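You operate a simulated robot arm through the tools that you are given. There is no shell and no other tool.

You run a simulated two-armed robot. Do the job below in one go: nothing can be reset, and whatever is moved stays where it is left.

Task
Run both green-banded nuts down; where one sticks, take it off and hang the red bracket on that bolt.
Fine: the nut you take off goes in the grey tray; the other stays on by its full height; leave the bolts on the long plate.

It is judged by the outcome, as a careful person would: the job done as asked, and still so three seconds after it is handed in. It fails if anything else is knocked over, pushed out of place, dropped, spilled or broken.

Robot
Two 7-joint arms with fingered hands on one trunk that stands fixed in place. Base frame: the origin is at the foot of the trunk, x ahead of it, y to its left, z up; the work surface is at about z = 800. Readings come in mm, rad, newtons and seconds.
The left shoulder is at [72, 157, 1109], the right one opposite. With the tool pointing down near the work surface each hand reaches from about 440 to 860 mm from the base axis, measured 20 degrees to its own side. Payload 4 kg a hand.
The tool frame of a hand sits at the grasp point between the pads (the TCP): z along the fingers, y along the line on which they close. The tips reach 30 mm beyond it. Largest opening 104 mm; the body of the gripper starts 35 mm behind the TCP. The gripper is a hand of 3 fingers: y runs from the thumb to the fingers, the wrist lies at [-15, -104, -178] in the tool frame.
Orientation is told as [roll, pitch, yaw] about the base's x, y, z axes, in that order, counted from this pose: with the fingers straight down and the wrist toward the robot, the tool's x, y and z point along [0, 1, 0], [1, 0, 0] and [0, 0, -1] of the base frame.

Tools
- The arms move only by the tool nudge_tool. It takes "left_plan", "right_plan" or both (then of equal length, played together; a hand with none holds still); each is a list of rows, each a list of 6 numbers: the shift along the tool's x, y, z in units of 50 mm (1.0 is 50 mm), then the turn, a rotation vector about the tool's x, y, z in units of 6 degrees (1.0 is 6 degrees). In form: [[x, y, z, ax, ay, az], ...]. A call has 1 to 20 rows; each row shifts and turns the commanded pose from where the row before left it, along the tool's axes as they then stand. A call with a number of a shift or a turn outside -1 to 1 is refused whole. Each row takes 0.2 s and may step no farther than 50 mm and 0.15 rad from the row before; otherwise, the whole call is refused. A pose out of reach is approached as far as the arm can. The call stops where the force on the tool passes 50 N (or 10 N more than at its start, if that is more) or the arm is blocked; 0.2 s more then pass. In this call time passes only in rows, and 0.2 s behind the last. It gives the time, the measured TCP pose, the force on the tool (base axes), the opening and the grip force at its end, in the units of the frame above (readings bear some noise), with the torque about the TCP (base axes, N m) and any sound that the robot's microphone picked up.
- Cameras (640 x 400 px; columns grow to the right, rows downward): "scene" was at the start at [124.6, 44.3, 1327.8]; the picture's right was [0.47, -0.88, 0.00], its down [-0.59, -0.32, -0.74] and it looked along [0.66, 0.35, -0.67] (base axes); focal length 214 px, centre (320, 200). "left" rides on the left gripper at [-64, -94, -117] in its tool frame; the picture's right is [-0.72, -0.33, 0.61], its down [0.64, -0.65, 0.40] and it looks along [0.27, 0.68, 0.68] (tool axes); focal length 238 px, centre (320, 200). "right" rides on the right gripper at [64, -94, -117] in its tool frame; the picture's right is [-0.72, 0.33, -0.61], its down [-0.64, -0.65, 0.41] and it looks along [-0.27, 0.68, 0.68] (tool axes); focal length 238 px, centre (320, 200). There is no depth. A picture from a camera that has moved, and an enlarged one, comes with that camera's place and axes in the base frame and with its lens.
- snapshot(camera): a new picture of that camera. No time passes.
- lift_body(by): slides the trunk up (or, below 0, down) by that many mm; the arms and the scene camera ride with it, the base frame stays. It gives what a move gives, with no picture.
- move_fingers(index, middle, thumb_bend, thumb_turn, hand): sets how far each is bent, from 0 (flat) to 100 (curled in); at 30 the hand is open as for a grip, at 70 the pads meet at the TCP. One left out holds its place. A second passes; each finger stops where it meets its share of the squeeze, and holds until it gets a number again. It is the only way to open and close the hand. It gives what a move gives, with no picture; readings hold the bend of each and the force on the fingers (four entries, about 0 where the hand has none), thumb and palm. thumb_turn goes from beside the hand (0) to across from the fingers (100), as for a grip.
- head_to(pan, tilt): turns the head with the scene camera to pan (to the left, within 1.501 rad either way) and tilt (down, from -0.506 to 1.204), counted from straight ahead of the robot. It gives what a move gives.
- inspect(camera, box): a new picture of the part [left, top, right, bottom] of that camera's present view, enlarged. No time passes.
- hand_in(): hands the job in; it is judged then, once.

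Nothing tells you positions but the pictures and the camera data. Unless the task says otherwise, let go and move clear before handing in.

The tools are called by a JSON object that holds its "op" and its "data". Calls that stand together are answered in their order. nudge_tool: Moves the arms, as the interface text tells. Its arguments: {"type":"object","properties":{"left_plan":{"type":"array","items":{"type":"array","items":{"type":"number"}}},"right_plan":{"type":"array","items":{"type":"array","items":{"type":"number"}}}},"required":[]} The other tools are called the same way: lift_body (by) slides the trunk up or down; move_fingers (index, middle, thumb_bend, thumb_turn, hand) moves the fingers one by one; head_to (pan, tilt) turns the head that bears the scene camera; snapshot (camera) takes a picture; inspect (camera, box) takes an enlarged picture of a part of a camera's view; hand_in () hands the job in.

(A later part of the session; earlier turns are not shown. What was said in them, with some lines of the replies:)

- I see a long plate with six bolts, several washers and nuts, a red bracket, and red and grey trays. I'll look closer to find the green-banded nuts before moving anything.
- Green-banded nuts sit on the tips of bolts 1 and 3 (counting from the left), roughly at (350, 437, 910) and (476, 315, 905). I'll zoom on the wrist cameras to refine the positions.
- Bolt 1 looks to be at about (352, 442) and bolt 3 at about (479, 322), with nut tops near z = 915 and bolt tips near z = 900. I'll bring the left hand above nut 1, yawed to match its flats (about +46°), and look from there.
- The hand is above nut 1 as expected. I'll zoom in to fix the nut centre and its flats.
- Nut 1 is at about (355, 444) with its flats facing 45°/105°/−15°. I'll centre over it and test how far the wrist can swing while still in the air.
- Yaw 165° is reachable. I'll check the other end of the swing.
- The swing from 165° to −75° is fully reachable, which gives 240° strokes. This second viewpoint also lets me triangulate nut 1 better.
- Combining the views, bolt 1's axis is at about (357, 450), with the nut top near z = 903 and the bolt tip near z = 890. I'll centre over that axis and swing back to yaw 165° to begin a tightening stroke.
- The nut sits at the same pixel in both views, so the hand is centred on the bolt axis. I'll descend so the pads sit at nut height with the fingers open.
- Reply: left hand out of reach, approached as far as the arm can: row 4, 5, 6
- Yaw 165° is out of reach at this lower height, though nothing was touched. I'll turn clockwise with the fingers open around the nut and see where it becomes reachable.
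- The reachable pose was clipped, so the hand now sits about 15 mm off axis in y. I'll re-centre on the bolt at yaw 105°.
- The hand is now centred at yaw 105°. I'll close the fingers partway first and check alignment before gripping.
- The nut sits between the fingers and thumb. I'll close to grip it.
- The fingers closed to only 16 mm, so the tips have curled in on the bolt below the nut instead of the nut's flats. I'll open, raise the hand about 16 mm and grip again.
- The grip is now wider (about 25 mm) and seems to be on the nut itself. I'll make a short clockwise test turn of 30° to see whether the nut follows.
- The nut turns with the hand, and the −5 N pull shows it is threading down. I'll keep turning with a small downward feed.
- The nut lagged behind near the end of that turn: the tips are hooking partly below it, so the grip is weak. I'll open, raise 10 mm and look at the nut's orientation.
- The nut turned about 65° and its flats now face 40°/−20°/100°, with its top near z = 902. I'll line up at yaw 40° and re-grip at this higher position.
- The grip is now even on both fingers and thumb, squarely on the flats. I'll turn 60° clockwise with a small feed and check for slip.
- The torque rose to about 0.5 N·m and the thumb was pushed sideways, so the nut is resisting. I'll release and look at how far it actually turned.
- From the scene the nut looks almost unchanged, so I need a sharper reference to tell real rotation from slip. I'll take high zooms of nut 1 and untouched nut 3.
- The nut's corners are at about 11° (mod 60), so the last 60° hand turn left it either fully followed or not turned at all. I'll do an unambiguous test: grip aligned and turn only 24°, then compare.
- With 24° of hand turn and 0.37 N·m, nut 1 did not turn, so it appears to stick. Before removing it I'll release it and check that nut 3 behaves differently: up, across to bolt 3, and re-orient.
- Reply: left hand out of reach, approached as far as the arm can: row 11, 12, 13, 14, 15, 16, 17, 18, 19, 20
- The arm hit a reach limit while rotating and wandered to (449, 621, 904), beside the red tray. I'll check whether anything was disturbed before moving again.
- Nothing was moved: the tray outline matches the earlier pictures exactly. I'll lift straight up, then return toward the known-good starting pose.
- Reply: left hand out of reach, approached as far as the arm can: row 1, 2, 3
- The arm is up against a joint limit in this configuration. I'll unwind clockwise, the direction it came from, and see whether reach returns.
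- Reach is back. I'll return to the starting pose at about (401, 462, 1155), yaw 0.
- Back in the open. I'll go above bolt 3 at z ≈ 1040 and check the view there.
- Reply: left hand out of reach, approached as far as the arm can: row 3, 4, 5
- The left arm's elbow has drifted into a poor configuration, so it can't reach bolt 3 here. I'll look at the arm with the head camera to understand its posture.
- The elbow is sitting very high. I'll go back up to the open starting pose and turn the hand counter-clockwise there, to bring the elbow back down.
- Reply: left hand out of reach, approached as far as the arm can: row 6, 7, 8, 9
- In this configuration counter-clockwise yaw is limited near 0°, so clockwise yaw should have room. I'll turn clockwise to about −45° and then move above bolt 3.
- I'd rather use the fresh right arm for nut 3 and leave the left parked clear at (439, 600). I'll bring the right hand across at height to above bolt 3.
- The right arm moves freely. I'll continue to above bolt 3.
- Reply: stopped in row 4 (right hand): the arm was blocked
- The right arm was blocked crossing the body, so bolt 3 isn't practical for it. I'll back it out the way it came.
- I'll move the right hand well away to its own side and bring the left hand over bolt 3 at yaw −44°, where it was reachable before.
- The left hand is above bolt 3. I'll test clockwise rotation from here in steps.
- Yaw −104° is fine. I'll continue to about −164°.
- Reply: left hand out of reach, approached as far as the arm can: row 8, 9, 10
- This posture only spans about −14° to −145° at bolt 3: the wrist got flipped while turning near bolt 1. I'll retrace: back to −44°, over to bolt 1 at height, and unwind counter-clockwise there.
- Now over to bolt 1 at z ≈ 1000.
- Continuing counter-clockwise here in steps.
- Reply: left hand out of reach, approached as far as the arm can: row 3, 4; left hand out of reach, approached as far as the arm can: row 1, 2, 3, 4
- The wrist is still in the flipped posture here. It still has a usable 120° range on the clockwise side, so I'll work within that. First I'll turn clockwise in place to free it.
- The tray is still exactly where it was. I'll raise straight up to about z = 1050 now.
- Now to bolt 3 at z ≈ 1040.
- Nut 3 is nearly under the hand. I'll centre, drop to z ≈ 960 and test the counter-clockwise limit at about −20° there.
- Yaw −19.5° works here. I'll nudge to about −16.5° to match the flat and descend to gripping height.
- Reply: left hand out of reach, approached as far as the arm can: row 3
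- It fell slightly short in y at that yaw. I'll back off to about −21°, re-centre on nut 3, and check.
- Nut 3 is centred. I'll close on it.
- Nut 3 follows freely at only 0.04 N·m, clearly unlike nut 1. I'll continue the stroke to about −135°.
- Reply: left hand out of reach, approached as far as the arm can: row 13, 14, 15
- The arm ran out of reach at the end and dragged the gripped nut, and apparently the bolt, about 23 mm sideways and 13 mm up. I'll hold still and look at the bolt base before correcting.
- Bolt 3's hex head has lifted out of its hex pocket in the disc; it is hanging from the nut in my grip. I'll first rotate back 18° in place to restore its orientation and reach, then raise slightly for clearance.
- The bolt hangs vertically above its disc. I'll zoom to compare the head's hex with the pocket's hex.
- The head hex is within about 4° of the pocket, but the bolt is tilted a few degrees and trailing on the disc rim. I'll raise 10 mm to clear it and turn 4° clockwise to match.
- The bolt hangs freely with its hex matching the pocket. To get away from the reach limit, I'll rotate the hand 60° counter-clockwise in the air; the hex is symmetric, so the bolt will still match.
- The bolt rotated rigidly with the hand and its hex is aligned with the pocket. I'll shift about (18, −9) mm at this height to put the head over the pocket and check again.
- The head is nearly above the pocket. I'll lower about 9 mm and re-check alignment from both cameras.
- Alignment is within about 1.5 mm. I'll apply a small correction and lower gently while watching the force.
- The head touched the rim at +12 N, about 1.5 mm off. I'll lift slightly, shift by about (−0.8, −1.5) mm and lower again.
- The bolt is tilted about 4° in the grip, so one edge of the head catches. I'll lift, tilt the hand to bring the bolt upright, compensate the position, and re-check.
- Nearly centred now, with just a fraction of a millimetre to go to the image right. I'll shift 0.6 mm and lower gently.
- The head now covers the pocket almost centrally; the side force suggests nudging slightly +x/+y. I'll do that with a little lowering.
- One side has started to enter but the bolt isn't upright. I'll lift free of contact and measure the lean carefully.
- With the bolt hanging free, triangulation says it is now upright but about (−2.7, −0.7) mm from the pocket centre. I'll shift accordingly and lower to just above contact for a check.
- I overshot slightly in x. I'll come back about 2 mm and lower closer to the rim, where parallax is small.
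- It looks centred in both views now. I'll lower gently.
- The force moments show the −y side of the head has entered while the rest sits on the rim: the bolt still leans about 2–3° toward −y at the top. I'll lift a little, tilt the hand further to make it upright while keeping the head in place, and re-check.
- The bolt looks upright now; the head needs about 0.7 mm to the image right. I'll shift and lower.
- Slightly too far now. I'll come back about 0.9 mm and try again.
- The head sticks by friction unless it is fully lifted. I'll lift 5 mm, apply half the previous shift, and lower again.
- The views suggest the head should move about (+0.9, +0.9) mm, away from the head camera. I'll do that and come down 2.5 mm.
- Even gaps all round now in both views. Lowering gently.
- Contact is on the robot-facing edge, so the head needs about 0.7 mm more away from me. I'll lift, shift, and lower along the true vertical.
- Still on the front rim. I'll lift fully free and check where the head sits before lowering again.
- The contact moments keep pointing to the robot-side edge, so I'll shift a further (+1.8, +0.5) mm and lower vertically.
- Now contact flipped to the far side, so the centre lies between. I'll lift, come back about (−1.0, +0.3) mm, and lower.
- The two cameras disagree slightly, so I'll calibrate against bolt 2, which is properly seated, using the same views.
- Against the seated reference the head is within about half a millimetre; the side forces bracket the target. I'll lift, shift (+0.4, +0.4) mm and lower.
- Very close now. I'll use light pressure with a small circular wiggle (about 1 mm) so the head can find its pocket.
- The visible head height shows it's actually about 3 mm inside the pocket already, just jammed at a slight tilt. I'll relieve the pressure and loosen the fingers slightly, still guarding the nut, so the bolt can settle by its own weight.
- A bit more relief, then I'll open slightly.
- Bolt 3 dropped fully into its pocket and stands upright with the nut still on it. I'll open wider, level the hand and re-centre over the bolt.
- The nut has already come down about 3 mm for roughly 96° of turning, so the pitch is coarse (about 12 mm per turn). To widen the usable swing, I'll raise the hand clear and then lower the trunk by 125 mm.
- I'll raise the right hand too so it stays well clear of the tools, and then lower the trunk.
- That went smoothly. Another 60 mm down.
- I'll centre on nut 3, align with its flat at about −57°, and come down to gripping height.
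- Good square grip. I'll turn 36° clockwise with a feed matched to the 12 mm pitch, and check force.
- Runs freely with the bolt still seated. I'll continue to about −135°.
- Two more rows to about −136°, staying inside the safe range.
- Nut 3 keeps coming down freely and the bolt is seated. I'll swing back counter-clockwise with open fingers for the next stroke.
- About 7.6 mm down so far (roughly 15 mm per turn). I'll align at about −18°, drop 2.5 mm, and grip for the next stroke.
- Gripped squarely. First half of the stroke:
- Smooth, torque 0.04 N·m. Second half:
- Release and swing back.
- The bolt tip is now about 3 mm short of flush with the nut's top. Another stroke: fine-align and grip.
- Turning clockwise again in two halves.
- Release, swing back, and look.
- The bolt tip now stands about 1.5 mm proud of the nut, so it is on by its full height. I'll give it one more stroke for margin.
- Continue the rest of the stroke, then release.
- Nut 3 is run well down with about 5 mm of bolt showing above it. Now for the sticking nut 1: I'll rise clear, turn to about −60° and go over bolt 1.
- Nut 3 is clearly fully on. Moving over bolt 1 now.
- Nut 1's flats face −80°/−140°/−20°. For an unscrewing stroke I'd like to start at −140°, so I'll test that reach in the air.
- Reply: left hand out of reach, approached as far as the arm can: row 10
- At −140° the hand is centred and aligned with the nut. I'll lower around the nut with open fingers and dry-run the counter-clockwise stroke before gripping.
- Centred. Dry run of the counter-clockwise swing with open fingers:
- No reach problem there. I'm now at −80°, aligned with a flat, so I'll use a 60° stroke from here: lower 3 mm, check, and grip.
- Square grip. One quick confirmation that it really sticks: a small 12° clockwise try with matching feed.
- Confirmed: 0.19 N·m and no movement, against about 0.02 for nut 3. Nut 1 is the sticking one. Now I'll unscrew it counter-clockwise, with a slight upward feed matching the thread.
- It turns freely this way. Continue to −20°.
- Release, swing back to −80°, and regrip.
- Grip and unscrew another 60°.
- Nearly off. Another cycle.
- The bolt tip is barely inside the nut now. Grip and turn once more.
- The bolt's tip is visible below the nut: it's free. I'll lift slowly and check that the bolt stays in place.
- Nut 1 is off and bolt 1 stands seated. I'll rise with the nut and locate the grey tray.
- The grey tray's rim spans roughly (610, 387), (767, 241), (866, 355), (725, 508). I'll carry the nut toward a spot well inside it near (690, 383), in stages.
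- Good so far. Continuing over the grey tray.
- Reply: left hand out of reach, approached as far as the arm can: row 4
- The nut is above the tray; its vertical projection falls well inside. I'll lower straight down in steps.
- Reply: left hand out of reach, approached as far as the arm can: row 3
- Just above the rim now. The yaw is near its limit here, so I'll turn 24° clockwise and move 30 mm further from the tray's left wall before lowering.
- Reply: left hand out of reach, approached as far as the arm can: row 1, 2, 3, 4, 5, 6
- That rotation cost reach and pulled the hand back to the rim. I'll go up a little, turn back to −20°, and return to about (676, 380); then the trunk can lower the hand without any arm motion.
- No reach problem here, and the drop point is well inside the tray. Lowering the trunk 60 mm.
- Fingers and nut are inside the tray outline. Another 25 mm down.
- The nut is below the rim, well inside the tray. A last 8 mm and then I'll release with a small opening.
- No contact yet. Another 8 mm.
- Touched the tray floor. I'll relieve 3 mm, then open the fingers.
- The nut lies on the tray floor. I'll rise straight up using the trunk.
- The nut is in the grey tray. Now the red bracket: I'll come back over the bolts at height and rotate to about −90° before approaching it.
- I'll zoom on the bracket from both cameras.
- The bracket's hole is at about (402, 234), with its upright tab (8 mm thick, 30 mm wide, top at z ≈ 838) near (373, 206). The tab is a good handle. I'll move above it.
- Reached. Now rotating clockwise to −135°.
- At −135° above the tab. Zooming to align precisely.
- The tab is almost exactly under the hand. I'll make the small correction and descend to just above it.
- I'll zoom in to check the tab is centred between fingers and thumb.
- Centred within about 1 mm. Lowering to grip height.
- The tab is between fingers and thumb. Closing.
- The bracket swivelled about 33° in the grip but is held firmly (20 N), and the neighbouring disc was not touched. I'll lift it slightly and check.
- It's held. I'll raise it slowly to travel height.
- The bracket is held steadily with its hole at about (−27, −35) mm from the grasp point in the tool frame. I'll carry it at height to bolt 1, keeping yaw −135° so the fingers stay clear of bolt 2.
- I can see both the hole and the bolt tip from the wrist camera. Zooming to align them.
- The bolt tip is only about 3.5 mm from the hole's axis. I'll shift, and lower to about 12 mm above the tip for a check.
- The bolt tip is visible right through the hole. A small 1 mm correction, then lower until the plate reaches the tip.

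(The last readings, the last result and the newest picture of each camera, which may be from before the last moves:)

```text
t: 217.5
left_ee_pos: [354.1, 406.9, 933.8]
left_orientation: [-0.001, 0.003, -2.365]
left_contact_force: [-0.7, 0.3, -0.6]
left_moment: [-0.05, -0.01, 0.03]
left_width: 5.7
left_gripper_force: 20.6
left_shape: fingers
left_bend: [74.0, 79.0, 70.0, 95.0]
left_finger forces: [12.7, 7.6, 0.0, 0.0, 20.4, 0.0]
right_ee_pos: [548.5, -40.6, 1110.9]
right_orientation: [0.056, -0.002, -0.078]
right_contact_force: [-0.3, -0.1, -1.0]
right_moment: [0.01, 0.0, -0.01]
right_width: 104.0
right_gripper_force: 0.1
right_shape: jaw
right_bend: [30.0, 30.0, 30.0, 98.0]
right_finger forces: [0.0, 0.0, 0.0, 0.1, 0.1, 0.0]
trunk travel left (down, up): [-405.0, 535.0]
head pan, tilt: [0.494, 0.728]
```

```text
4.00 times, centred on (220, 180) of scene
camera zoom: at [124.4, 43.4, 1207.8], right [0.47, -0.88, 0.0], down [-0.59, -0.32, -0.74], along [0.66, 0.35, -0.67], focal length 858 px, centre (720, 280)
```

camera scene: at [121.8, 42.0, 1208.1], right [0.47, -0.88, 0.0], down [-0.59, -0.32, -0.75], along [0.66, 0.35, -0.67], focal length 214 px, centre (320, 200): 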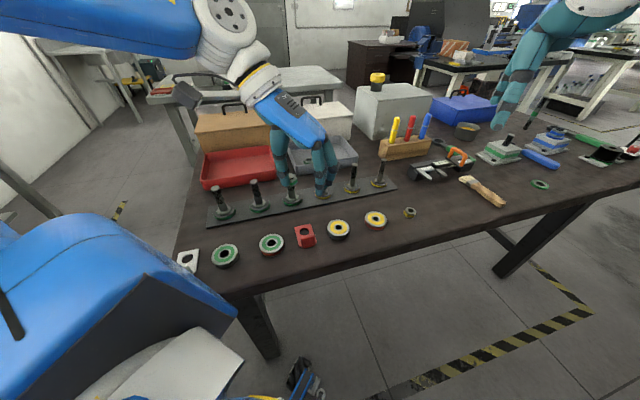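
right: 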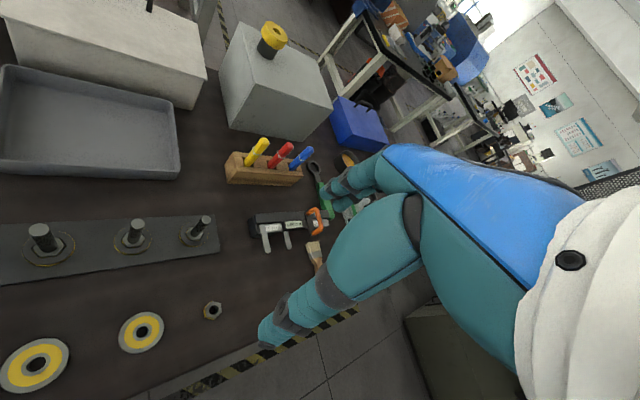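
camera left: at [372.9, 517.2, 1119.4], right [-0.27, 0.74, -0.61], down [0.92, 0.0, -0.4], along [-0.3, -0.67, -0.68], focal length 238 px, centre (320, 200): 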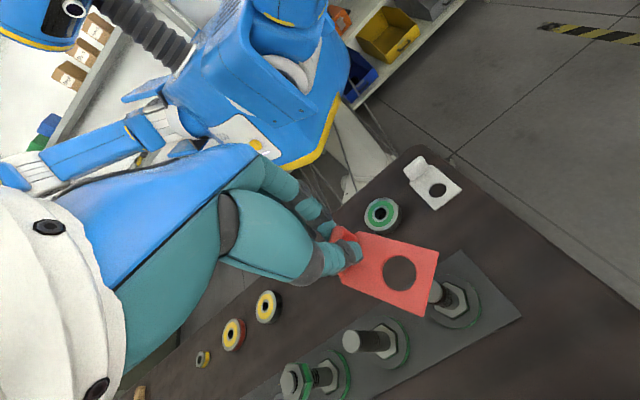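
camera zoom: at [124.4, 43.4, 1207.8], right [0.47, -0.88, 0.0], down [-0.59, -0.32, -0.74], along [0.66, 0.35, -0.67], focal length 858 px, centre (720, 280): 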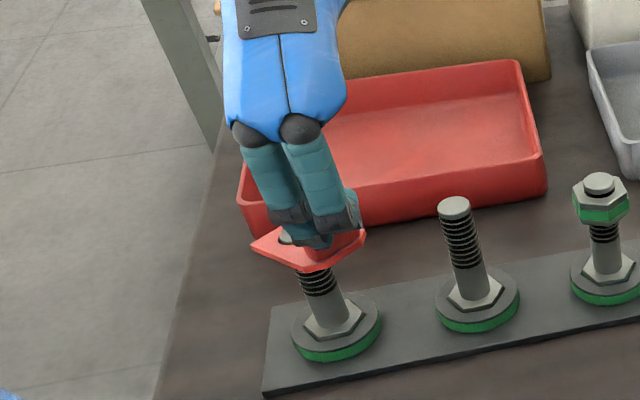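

The tip is just entering, slightly toward one edge. I'll correct by about 1.8 mm before going down.

{"op": "nudge_tool", "data": {"left_plan": [[0.016, 0.032, -0.02, 0, 0, 0]]}}

{"op": "inspect", "data": {"camera": "left", "box": [340, 220, 500, 330]}}

```text
t: 217.9
left_ee_pos: [353.1, 405.1, 935.8]
left_orientation: [-0.002, 0.002, -2.363]
left_contact_force: [0.5, 0.9, -0.3]
left_moment: [0.0, 0.02, 0.02]
left_width: 5.7
left_gripper_force: 20.5
left_shape: fingers
left_bend: [74.0, 79.0, 70.0, 95.0]
left_finger forces: [12.3, 7.4, 0.0, 0.0, 20.3, 0.0]
right_ee_pos: [548.7, -43.2, 1111.1]
right_orientation: [0.059, 0.0, -0.078]
right_contact_force: [0.0, 0.1, -0.1]
right_moment: [-0.02, 0.0, -0.02]
right_width: 103.7
right_gripper_force: 0.1
right_shape: jaw
right_bend: [30.0, 30.0, 30.0, 98.0]
right_finger forces: [0.0, 0.0, 0.0, 0.0, 0.0, 0.1]
trunk travel left (down, up): [-405.0, 535.0]
head pan, tilt: [0.494, 0.728]
```

```text
3.64 times, centred on (420, 275) of left
camera zoom: at [375.3, 517.0, 1052.0], right [-0.27, 0.74, -0.61], down [0.92, 0.0, -0.4], along [-0.3, -0.67, -0.68], focal length 867 px, centre (-44, -73)
```

zoom: 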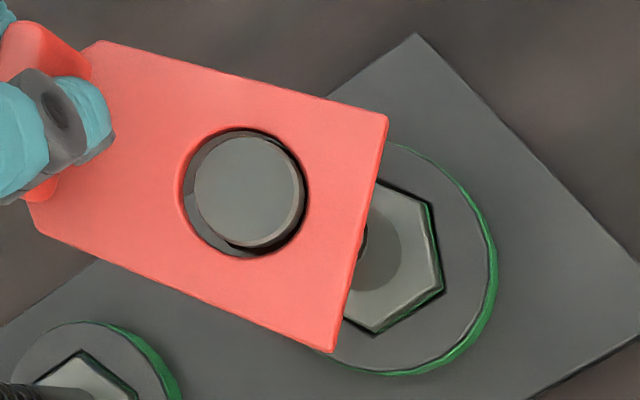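

Well centred now. Lowering 12 mm.

{"op": "nudge_tool", "data": {"left_plan": [[0, 0, 0.12, 0, 0, 0], [0, 0, 0.12, 0, 0, 0]]}}

{"op": "inspect", "data": {"camera": "left", "box": [340, 220, 500, 330]}}

{"op": "inspect", "data": {"camera": "scene", "box": [190, 140, 250, 230]}}

```text
t: 218.5
left_ee_pos: [354.4, 406.6, 923.5]
left_orientation: [-0.003, 0.004, -2.362]
left_contact_force: [0.0, 0.0, -0.7]
left_moment: [-0.02, -0.01, -0.03]
left_width: 5.5
left_gripper_force: 19.6
left_shape: fingers
left_bend: [74.0, 79.0, 70.0, 95.0]
left_finger forces: [12.7, 7.3, 0.0, 0.1, 20.2, 0.0]
right_ee_pos: [548.2, -41.6, 1111.0]
right_orientation: [0.06, -0.002, -0.079]
right_contact_force: [0.4, 0.9, -0.2]
right_moment: [-0.02, 0.0, 0.01]
right_width: 104.3
right_gripper_force: 0.1
right_shape: jaw
right_bend: [30.0, 30.0, 30.0, 98.0]
right_finger forces: [0.0, 0.0, 0.0, 0.0, 0.1, 0.1]
trunk travel left (down, up): [-405.0, 535.0]
head pan, tilt: [0.494, 0.728]
```

```text
3.64 times, centred on (420, 275) of left
camera zoom: at [376.0, 517.2, 1040.1], right [-0.27, 0.74, -0.61], down [0.92, 0.0, -0.4], along [-0.3, -0.67, -0.68], focal length 867 px, centre (-44, -73)
```

zoom: 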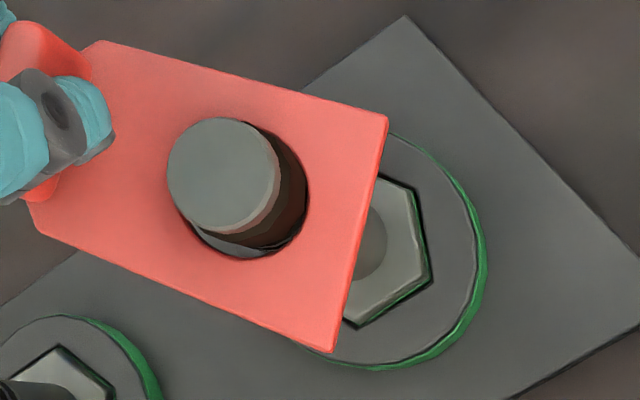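

```text
4.44 times, centred on (220, 185) of scene
camera zoom: at [124.5, 43.3, 1207.8], right [0.47, -0.88, 0.0], down [-0.59, -0.32, -0.74], along [0.66, 0.35, -0.67], focal length 953 px, centre (764, 267)
```

zoom: 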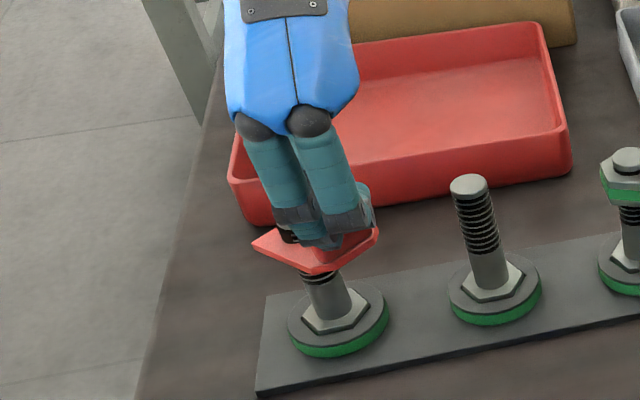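

The bolt is through the hole with no contact force. Lowering another 18 mm.

{"op": "nudge_tool", "data": {"left_plan": [[0, 0, 0.12, 0, 0, 0], [0, 0, 0.12, 0, 0, 0], [0, 0, 0.12, 0, 0, 0]]}}

{"op": "inspect", "data": {"camera": "left", "box": [320, 200, 480, 310]}}

{"op": "inspect", "data": {"camera": "scene", "box": [190, 140, 250, 230]}}

```text
t: 219.3
left_ee_pos: [354.0, 405.6, 905.2]
left_orientation: [-0.001, 0.0, -2.362]
left_contact_force: [0.6, 1.1, -0.7]
left_moment: [-0.01, -0.01, 0.01]
left_width: 5.8
left_gripper_force: 20.3
left_shape: fingers
left_bend: [74.0, 79.0, 70.0, 95.0]
left_finger forces: [12.7, 7.2, 0.0, 0.0, 20.1, 0.1]
right_ee_pos: [548.9, -41.5, 1111.4]
right_orientation: [0.058, -0.001, -0.078]
right_contact_force: [-0.4, 0.5, 0.0]
right_moment: [0.02, 0.02, -0.02]
right_width: 103.8
right_gripper_force: 0.0
right_shape: jaw
right_bend: [30.0, 30.0, 30.0, 98.0]
right_finger forces: [0.1, 0.0, 0.0, 0.1, 0.0, 0.1]
trunk travel left (down, up): [-405.0, 535.0]
head pan, tilt: [0.494, 0.728]
```

```text
3.64 times, centred on (400, 255) of left
camera zoom: at [376.3, 517.3, 1021.7], right [-0.27, 0.74, -0.61], down [0.92, 0.0, -0.4], along [-0.3, -0.67, -0.68], focal length 867 px, centre (29, 0)
```

zoom: 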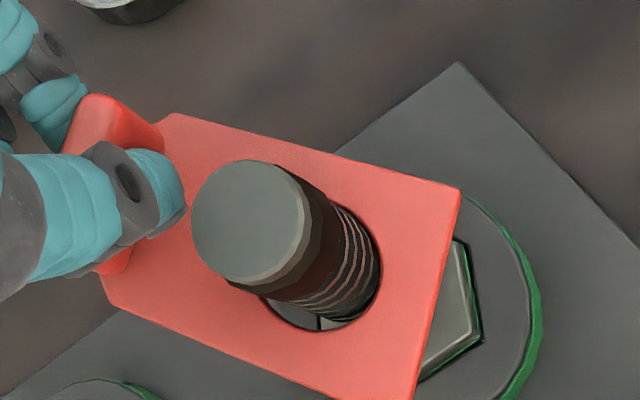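

```text
4.44 times, centred on (220, 185) of scene
camera zoom: at [124.3, 43.2, 1207.8], right [0.47, -0.88, 0.0], down [-0.59, -0.32, -0.74], along [0.66, 0.35, -0.67], focal length 953 px, centre (764, 267)
```

zoom: 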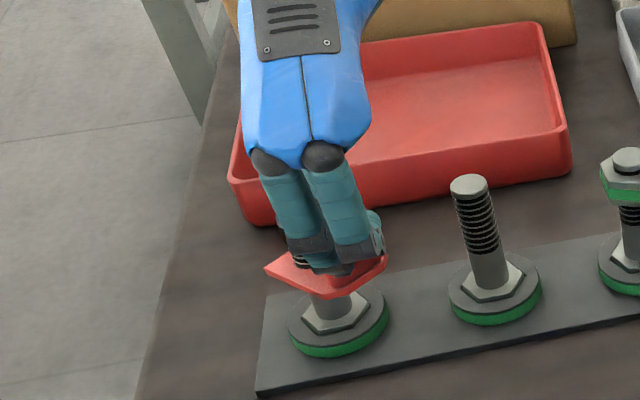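

Still no contact. Another 14 mm.

{"op": "nudge_tool", "data": {"left_plan": [[-0.01, 0, 0.14, 0, 0, 0], [0, 0, 0.14, 0, 0, 0]]}}

{"op": "inspect", "data": {"camera": "left", "box": [300, 180, 480, 310]}}

{"op": "inspect", "data": {"camera": "scene", "box": [190, 150, 250, 230]}}

```text
t: 219.9
left_ee_pos: [354.0, 406.2, 890.7]
left_orientation: [-0.002, 0.004, -2.364]
left_contact_force: [-0.2, -0.1, 0.0]
left_moment: [0.0, 0.02, 0.02]
left_width: 5.7
left_gripper_force: 19.8
left_shape: fingers
left_bend: [74.0, 79.0, 70.0, 95.0]
left_finger forces: [12.6, 7.3, 0.0, 0.0, 20.0, 0.1]
right_ee_pos: [549.6, -42.0, 1111.0]
right_orientation: [0.058, -0.001, -0.079]
right_contact_force: [-0.1, 0.3, -0.5]
right_moment: [0.02, -0.02, 0.03]
right_width: 103.8
right_gripper_force: 0.0
right_shape: jaw
right_bend: [30.0, 30.0, 30.0, 98.0]
right_finger forces: [0.1, 0.0, 0.0, 0.0, 0.0, 0.0]
trunk travel left (down, up): [-405.0, 535.0]
head pan, tilt: [0.494, 0.728]
```

```text
3.08 times, centred on (390, 245) of left
camera zoom: at [376.1, 517.2, 1007.9], right [-0.27, 0.74, -0.61], down [0.92, 0.0, -0.4], along [-0.3, -0.67, -0.68], focal length 733 px, centre (105, 62)
```

zoom: 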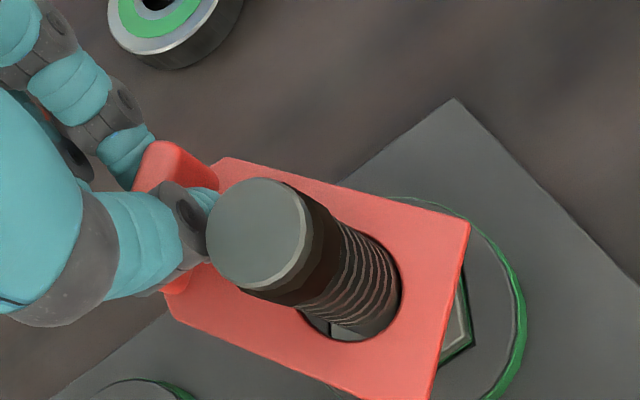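

```text
5.00 times, centred on (220, 190) of scene
camera zoom: at [124.5, 43.3, 1207.8], right [0.47, -0.88, 0.0], down [-0.59, -0.32, -0.74], along [0.66, 0.35, -0.67], focal length 1072 px, centre (820, 250)
```

zoom: 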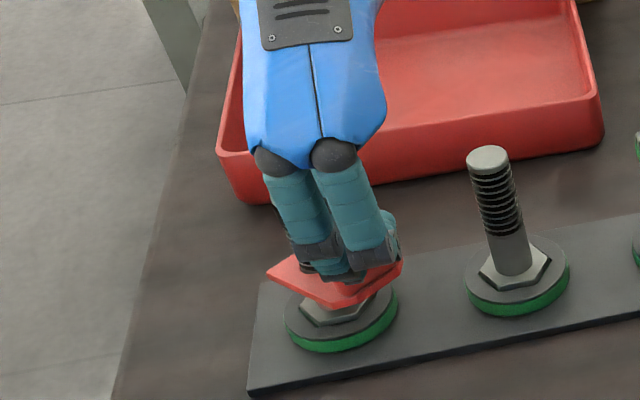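

Nearly there. Another 8 mm down.

{"op": "nudge_tool", "data": {"left_plan": [[0, 0, 0.08, 0, 0, 0], [0, 0, 0.08, 0, 0, 0]]}}

{"op": "inspect", "data": {"camera": "left", "box": [300, 180, 480, 310]}}

{"op": "inspect", "data": {"camera": "scene", "box": [190, 150, 250, 230]}}

```text
t: 220.5
left_ee_pos: [354.3, 405.9, 883.2]
left_orientation: [-0.002, 0.003, -2.362]
left_contact_force: [0.0, 0.3, 0.0]
left_moment: [-0.01, 0.01, 0.02]
left_width: 5.6
left_gripper_force: 20.5
left_shape: fingers
left_bend: [74.0, 79.0, 70.0, 95.0]
left_finger forces: [12.8, 7.3, 0.1, 0.1, 20.0, 0.0]
right_ee_pos: [550.0, -41.1, 1110.2]
right_orientation: [0.059, -0.002, -0.079]
right_contact_force: [-0.3, -0.2, 0.4]
right_moment: [-0.05, -0.03, 0.0]
right_width: 103.7
right_gripper_force: 0.1
right_shape: jaw
right_bend: [30.0, 30.0, 30.0, 98.0]
right_finger forces: [0.0, 0.0, 0.0, 0.1, 0.0, 0.1]
trunk travel left (down, up): [-405.0, 535.0]
head pan, tilt: [0.494, 0.728]
```

```text
3.08 times, centred on (390, 245) of left
camera zoom: at [376.1, 517.8, 1000.0], right [-0.27, 0.74, -0.61], down [0.92, 0.0, -0.4], along [-0.3, -0.67, -0.68], focal length 733 px, centre (105, 62)
```

zoom: 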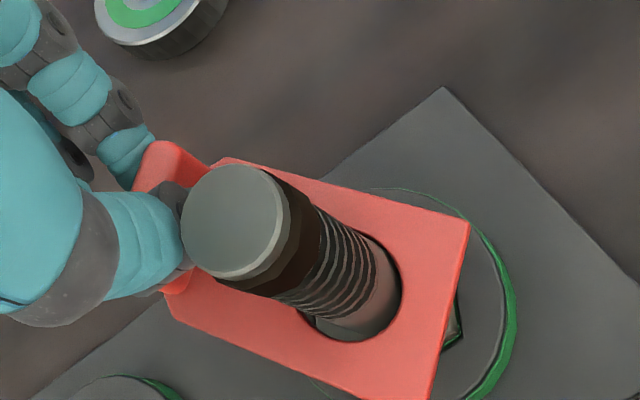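

```text
5.00 times, centred on (220, 190) of scene
camera zoom: at [124.4, 43.2, 1207.8], right [0.47, -0.88, 0.0], down [-0.59, -0.32, -0.74], along [0.66, 0.35, -0.67], focal length 1072 px, centre (820, 250)
```

zoom: 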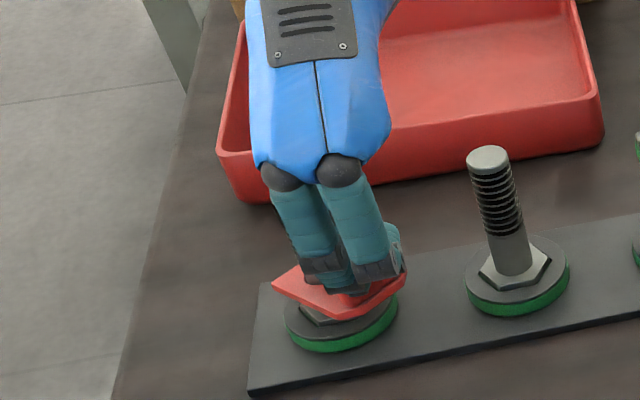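

Still free. 8 mm more.

{"op": "nudge_tool", "data": {"left_plan": [[0, 0, 0.08, 0, 0, 0], [0, 0, 0.08, 0, 0, 0]]}}

{"op": "inspect", "data": {"camera": "left", "box": [300, 180, 480, 310]}}

{"op": "inspect", "data": {"camera": "scene", "box": [190, 150, 250, 230]}}

```text
t: 221.1
left_ee_pos: [354.2, 407.0, 875.4]
left_orientation: [0.0, 0.003, -2.361]
left_contact_force: [-0.8, 0.7, 0.7]
left_moment: [0.01, 0.0, 0.02]
left_width: 5.6
left_gripper_force: 20.0
left_shape: fingers
left_bend: [74.0, 79.0, 70.0, 95.0]
left_finger forces: [12.7, 7.3, 0.0, 0.0, 20.0, 0.1]
right_ee_pos: [548.7, -41.3, 1110.5]
right_orientation: [0.059, -0.001, -0.079]
right_contact_force: [0.1, -0.1, 0.7]
right_moment: [-0.02, 0.0, 0.0]
right_width: 103.7
right_gripper_force: 0.0
right_shape: jaw
right_bend: [30.0, 30.0, 30.0, 98.0]
right_finger forces: [0.0, 0.1, 0.0, 0.1, 0.0, 0.1]
trunk travel left (down, up): [-405.0, 535.0]
head pan, tilt: [0.494, 0.728]
```

```text
3.08 times, centred on (390, 245) of left
camera zoom: at [376.5, 517.6, 992.3], right [-0.27, 0.74, -0.61], down [0.92, 0.0, -0.4], along [-0.3, -0.67, -0.68], focal length 733 px, centre (105, 62)
```

zoom: 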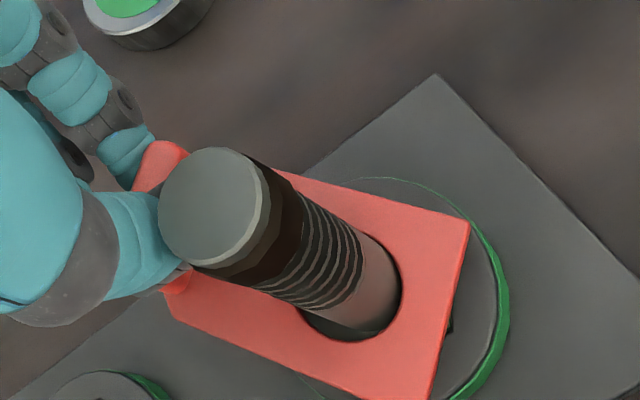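

```text
5.00 times, centred on (220, 190) of scene
camera zoom: at [124.4, 43.2, 1207.8], right [0.47, -0.88, 0.0], down [-0.59, -0.32, -0.74], along [0.66, 0.35, -0.67], focal length 1072 px, centre (820, 250)
```

zoom: 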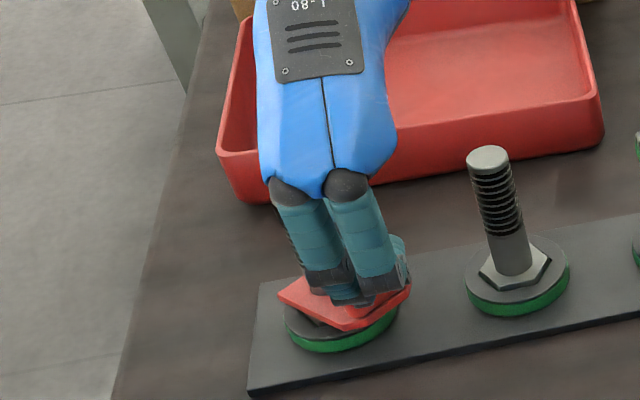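

Only about 12 mm above the disc. I'll open the fingers to let it settle.

{"op": "move_fingers", "data": {"hand": "left", "index": 58, "middle": 58, "thumb_bend": 56}}

{"op": "inspect", "data": {"camera": "left", "box": [300, 180, 480, 310]}}

{"op": "inspect", "data": {"camera": "scene", "box": [190, 150, 250, 230]}}

```text
t: 222.1
left_ee_pos: [354.2, 406.9, 875.0]
left_orientation: [0.0, 0.002, -2.363]
left_contact_force: [0.0, 0.4, -0.1]
left_moment: [-0.01, -0.03, -0.01]
left_width: 34.3
left_gripper_force: 0.1
left_shape: fingers
left_bend: [57.0, 57.0, 56.0, 99.0]
left_finger forces: [0.1, 0.0, 0.0, 0.1, 0.0, 0.1]
right_ee_pos: [548.5, -41.1, 1112.2]
right_orientation: [0.058, 0.0, -0.079]
right_contact_force: [0.7, 0.0, 0.1]
right_moment: [-0.02, -0.01, 0.0]
right_width: 103.6
right_gripper_force: 0.2
right_shape: jaw
right_bend: [30.0, 30.0, 30.0, 98.0]
right_finger forces: [0.1, 0.0, 0.1, 0.0, 0.0, 0.0]
trunk travel left (down, up): [-405.0, 535.0]
head pan, tilt: [0.494, 0.728]
```

```text
3.08 times, centred on (390, 245) of left
camera zoom: at [376.5, 517.6, 992.5], right [-0.27, 0.74, -0.61], down [0.92, 0.0, -0.4], along [-0.3, -0.67, -0.68], focal length 733 px, centre (105, 62)
```

zoom: 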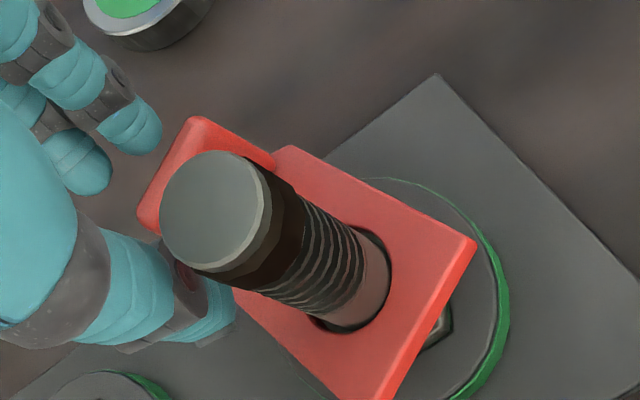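

```text
5.00 times, centred on (220, 190) of scene
camera zoom: at [124.3, 43.1, 1207.8], right [0.47, -0.88, 0.0], down [-0.59, -0.32, -0.74], along [0.66, 0.35, -0.67], focal length 1072 px, centre (820, 250)
```

zoom: 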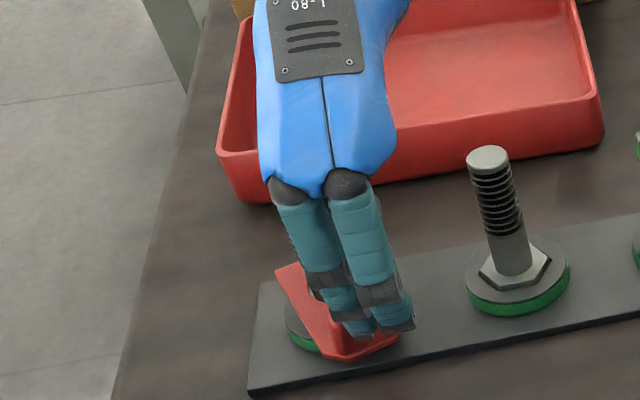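

The bracket has dropped around the bolt. I'll open a bit more and lift straight up, slowly at first.

{"op": "move_fingers", "data": {"hand": "left", "index": 50, "middle": 50, "thumb_bend": 52}}

{"op": "nudge_tool", "data": {"left_plan": [[0, 0, -0.15, 0, 0, 0], [0, 0, -0.2, 0, 0, 0], [0, 0, -0.2, 0, 0, 0]]}}

{"op": "inspect", "data": {"camera": "scene", "box": [190, 150, 250, 230]}}

{"op": "inspect", "data": {"camera": "left", "box": [300, 180, 480, 310]}}

```text
t: 223.1
left_ee_pos: [354.1, 405.5, 875.7]
left_orientation: [-0.001, 0.004, -2.364]
left_contact_force: [0.0, -0.2, 0.3]
left_moment: [-0.01, -0.01, 0.01]
left_width: 48.7
left_gripper_force: 0.1
left_shape: fingers
left_bend: [50.0, 50.0, 52.0, 98.0]
left_finger forces: [0.1, 0.1, 0.0, 0.1, 0.0, 0.0]
right_ee_pos: [548.8, -41.2, 1111.6]
right_orientation: [0.06, -0.003, -0.078]
right_contact_force: [0.2, 0.0, 0.6]
right_moment: [-0.04, -0.05, 0.0]
right_width: 103.6
right_gripper_force: 0.1
right_shape: jaw
right_bend: [30.0, 30.0, 30.0, 98.0]
right_finger forces: [0.0, 0.1, 0.0, 0.1, 0.1, 0.0]
trunk travel left (down, up): [-405.0, 535.0]
head pan, tilt: [0.494, 0.728]
```

```text
t: 223.9
left_ee_pos: [354.3, 405.7, 903.8]
left_orientation: [-0.001, 0.003, -2.363]
left_contact_force: [1.4, -0.3, -0.3]
left_moment: [0.02, 0.0, -0.01]
left_width: 48.8
left_gripper_force: 0.0
left_shape: fingers
left_bend: [50.0, 50.0, 52.0, 98.0]
left_finger forces: [0.0, 0.0, 0.0, 0.0, 0.1, 0.0]
right_ee_pos: [548.3, -42.4, 1110.5]
right_orientation: [0.059, -0.001, -0.078]
right_contact_force: [0.0, -0.5, -0.1]
right_moment: [0.01, 0.05, -0.01]
right_width: 103.6
right_gripper_force: 0.0
right_shape: jaw
right_bend: [30.0, 30.0, 30.0, 98.0]
right_finger forces: [0.0, 0.1, 0.0, 0.0, 0.0, 0.1]
trunk travel left (down, up): [-405.0, 535.0]
head pan, tilt: [0.494, 0.728]
```

```text
5.00 times, centred on (220, 190) of scene
camera zoom: at [124.2, 43.0, 1207.8], right [0.47, -0.88, 0.0], down [-0.59, -0.32, -0.74], along [0.66, 0.35, -0.67], focal length 1072 px, centre (820, 250)
```

zoom: 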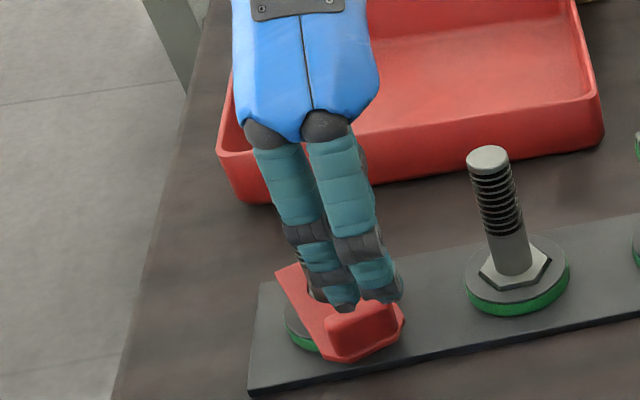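

```text
3.08 times, centred on (390, 245) of left
camera zoom: at [376.5, 517.2, 1020.6], right [-0.27, 0.74, -0.61], down [0.92, 0.0, -0.4], along [-0.3, -0.67, -0.68], focal length 733 px, centre (105, 62)
```

zoom: 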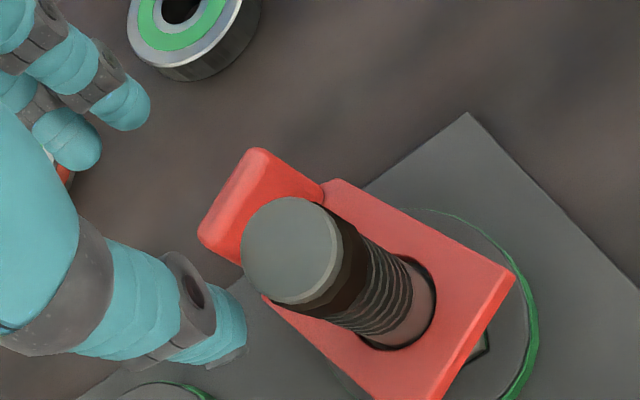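

The bracket stays on the bolt. I'll rise clear.

{"op": "nudge_tool", "data": {"left_plan": [[0, 0, -0.5, 0, 0, 0], [0, 0, -0.8, 0, 0, 0], [0, 0, -0.8, 0, 0, 0], [0, 0, -0.6, 0, 0, 0]]}}

{"op": "inspect", "data": {"camera": "scene", "box": [190, 140, 330, 240]}}

{"op": "inspect", "data": {"camera": "left", "box": [300, 180, 560, 380]}}

```text
t: 224.9
left_ee_pos: [352.8, 404.4, 1040.0]
left_orientation: [-0.001, 0.003, -2.363]
left_contact_force: [0.4, -0.7, 0.3]
left_moment: [-0.01, -0.02, 0.01]
left_width: 48.8
left_gripper_force: 0.0
left_shape: fingers
left_bend: [50.0, 50.0, 52.0, 98.0]
left_finger forces: [0.0, 0.0, 0.0, 0.0, 0.1, 0.0]
right_ee_pos: [548.0, -41.0, 1111.4]
right_orientation: [0.059, -0.004, -0.078]
right_contact_force: [0.0, 0.1, -0.5]
right_moment: [-0.03, 0.03, 0.03]
right_width: 103.7
right_gripper_force: 0.2
right_shape: jaw
right_bend: [30.0, 30.0, 30.0, 98.0]
right_finger forces: [0.0, 0.0, 0.0, 0.0, 0.0, 0.0]
trunk travel left (down, up): [-405.0, 535.0]
head pan, tilt: [0.494, 0.728]
```

```text
4.00 times, centred on (260, 190) of scene
camera zoom: at [124.0, 42.4, 1207.8], right [0.47, -0.88, 0.0], down [-0.59, -0.32, -0.75], along [0.66, 0.35, -0.67], focal length 858 px, centre (560, 240)
```

zoom: 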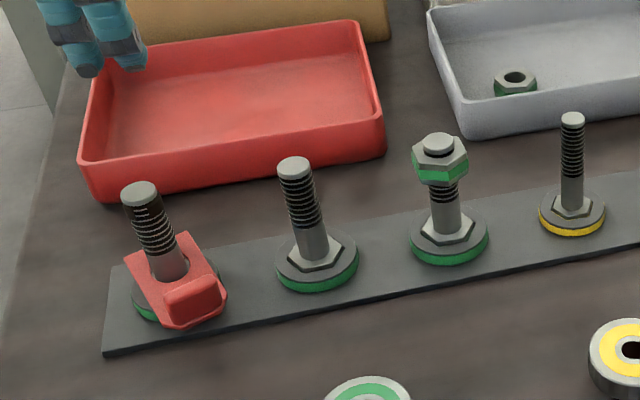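

```text
2.00 times, centred on (430, 280) of left
camera zoom: at [374.3, 515.6, 1157.0], right [-0.27, 0.74, -0.61], down [0.92, 0.0, -0.4], along [-0.3, -0.67, -0.68], focal length 477 px, centre (100, 40)
```

zoom: 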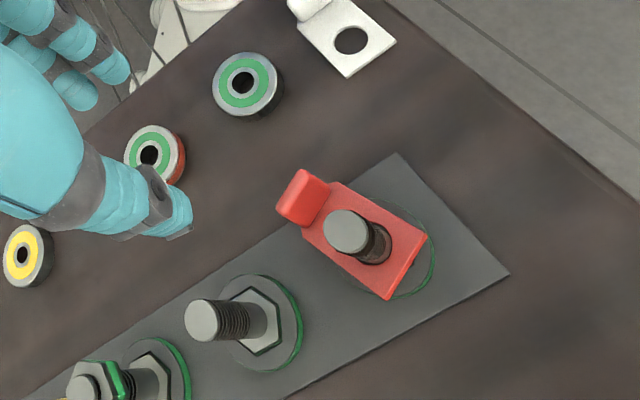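

The bracket hangs on bolt 1, the stuck nut is in the grey tray, and nut 3 is fully on its bolt. I'll restore the trunk height and compare the whole scene with the start.

{"op": "lift_body", "data": {"by": 120}}

{"op": "inspect", "data": {"camera": "scene", "box": [200, 180, 420, 318]}}

{"op": "snapshot", "data": {"camera": "scene"}}

{"op": "inspect", "data": {"camera": "scene", "box": [210, 190, 320, 260]}}

```text
t: 226.4
left_ee_pos: [353.2, 405.6, 1158.7]
left_orientation: [-0.002, 0.004, -2.363]
left_contact_force: [0.1, 0.3, 0.2]
left_moment: [-0.02, -0.02, 0.0]
left_width: 48.6
left_gripper_force: 0.1
left_shape: fingers
left_bend: [50.0, 50.0, 52.0, 98.0]
left_finger forces: [0.0, 0.1, 0.0, 0.1, 0.0, 0.0]
right_ee_pos: [550.0, -40.6, 1231.7]
right_orientation: [0.061, -0.001, -0.078]
right_contact_force: [0.5, -0.1, -0.1]
right_moment: [0.01, -0.01, 0.0]
right_width: 103.9
right_gripper_force: 0.1
right_shape: jaw
right_bend: [30.0, 30.0, 30.0, 98.0]
right_finger forces: [0.0, 0.0, 0.1, 0.0, 0.1, 0.0]
trunk travel left (down, up): [-525.0, 415.0]
head pan, tilt: [0.494, 0.728]
```

```text
2.90 times, centred on (310, 249) of scene
camera zoom: at [124.6, 43.2, 1327.8], right [0.47, -0.88, 0.0], down [-0.59, -0.32, -0.74], along [0.66, 0.35, -0.67], focal length 622 px, centre (349, 58)
```

zoom: 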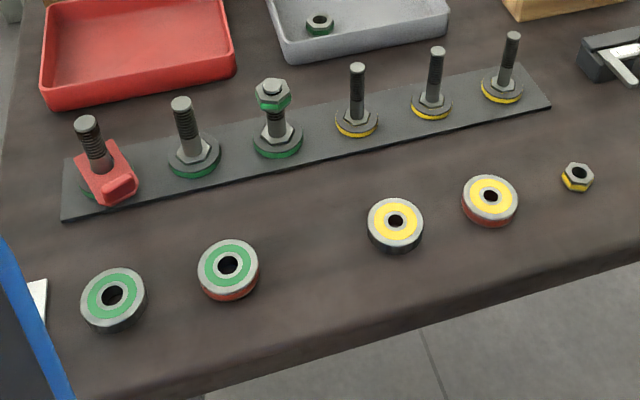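

```text
taken
camera scene: at [124.6, 43.2, 1327.8], right [0.47, -0.88, 0.0], down [-0.59, -0.32, -0.74], along [0.66, 0.35, -0.67], focal length 214 px, centre (320, 200)
```

scene: 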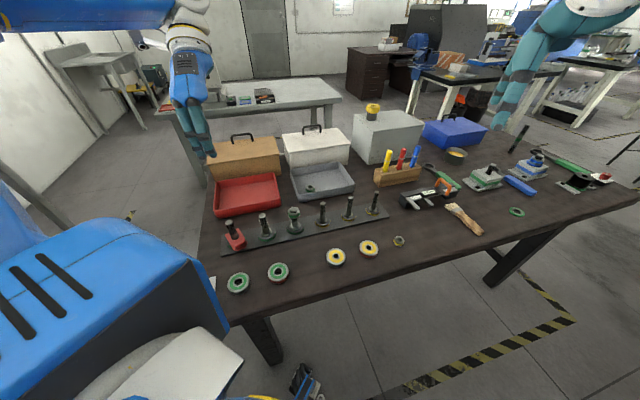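

```text
5.71 times, centred on (265, 225) of scene
camera zoom: at [124.6, 43.2, 1327.8], right [0.47, -0.88, 0.0], down [-0.59, -0.32, -0.74], along [0.66, 0.35, -0.67], focal length 1226 px, centre (634, 57)
```

zoom: 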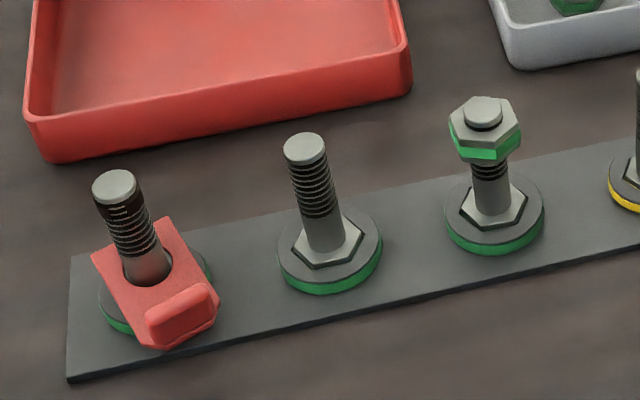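

Everything matches the start apart from the intended changes: discs, trays and long plate are in the same places, and all bolts are standing in the plate. One last close check of bolts 1 and 3 and the tray.

{"op": "inspect", "data": {"camera": "scene", "box": [215, 208, 260, 252]}}

{"op": "inspect", "data": {"camera": "scene", "box": [280, 170, 360, 240]}}

```text
9.09 times, centred on (238, 230) of scene
camera zoom: at [124.6, 43.2, 1327.8], right [0.47, -0.88, 0.0], down [-0.59, -0.32, -0.74], along [0.66, 0.35, -0.67], focal length 1950 px, centre (1070, -73)
```

zoom: 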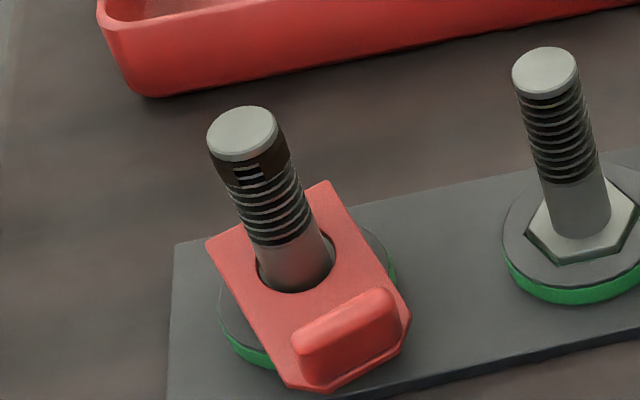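

```text
5.71 times, centred on (320, 205) of scene
camera zoom: at [124.6, 43.2, 1327.8], right [0.47, -0.88, 0.0], down [-0.59, -0.32, -0.74], along [0.66, 0.35, -0.67], focal length 1226 px, centre (320, 171)
```

zoom: 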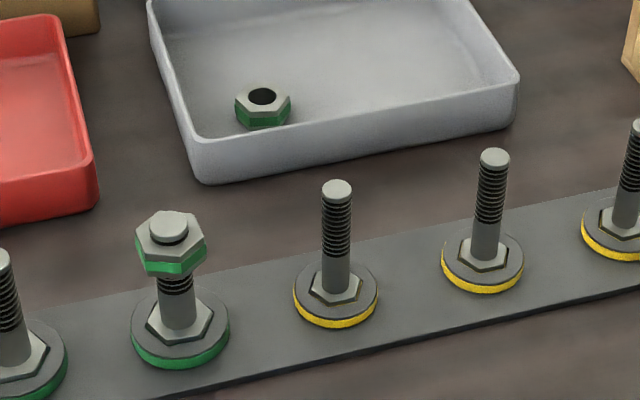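

The red bracket hangs on bolt 1, where the nut stuck, and that nut is in the grey tray. The nut on bolt 3 is on by its full height, with bolt showing above it. All bolts are seated in the long plate and both hands are clear, so I'm handing in.

{"op": "hand_in", "data": {}}

```text
The job is handed in.
```

The job is done and handed in; I don't have the judge's result yet.

- **Sticking nut:** This was the green-banded nut on bolt 1, the leftmost. It turned about 65° and then would not move against roughly 0.5 N·m. I unscrewed it and put it in the grey tray.
- **Red bracket:** It hangs on bolt 1, with its hole over the bolt and the plate resting on the base disc.
- **Other green-banded nut:** On bolt 3 it ran down freely. It is on by its full height, with about 5 mm of bolt showing above it. I stopped there and did not take it to the end of the thread.
- **Bolts:** All six are standing in the long plate.

**One slip:** While I was turning the nut on bolt 3, the left arm ran out of reach. It pulled that bolt up out of its pocket and about 20 mm sideways. I set it back, and it dropped fully into place before I carried on.

The left arm also drifted beside the red tray more than once. The right arm was blocked once while crossing in front of the robot. Comparing the final view with the starting pictures, the trays, discs and long plate have not moved.
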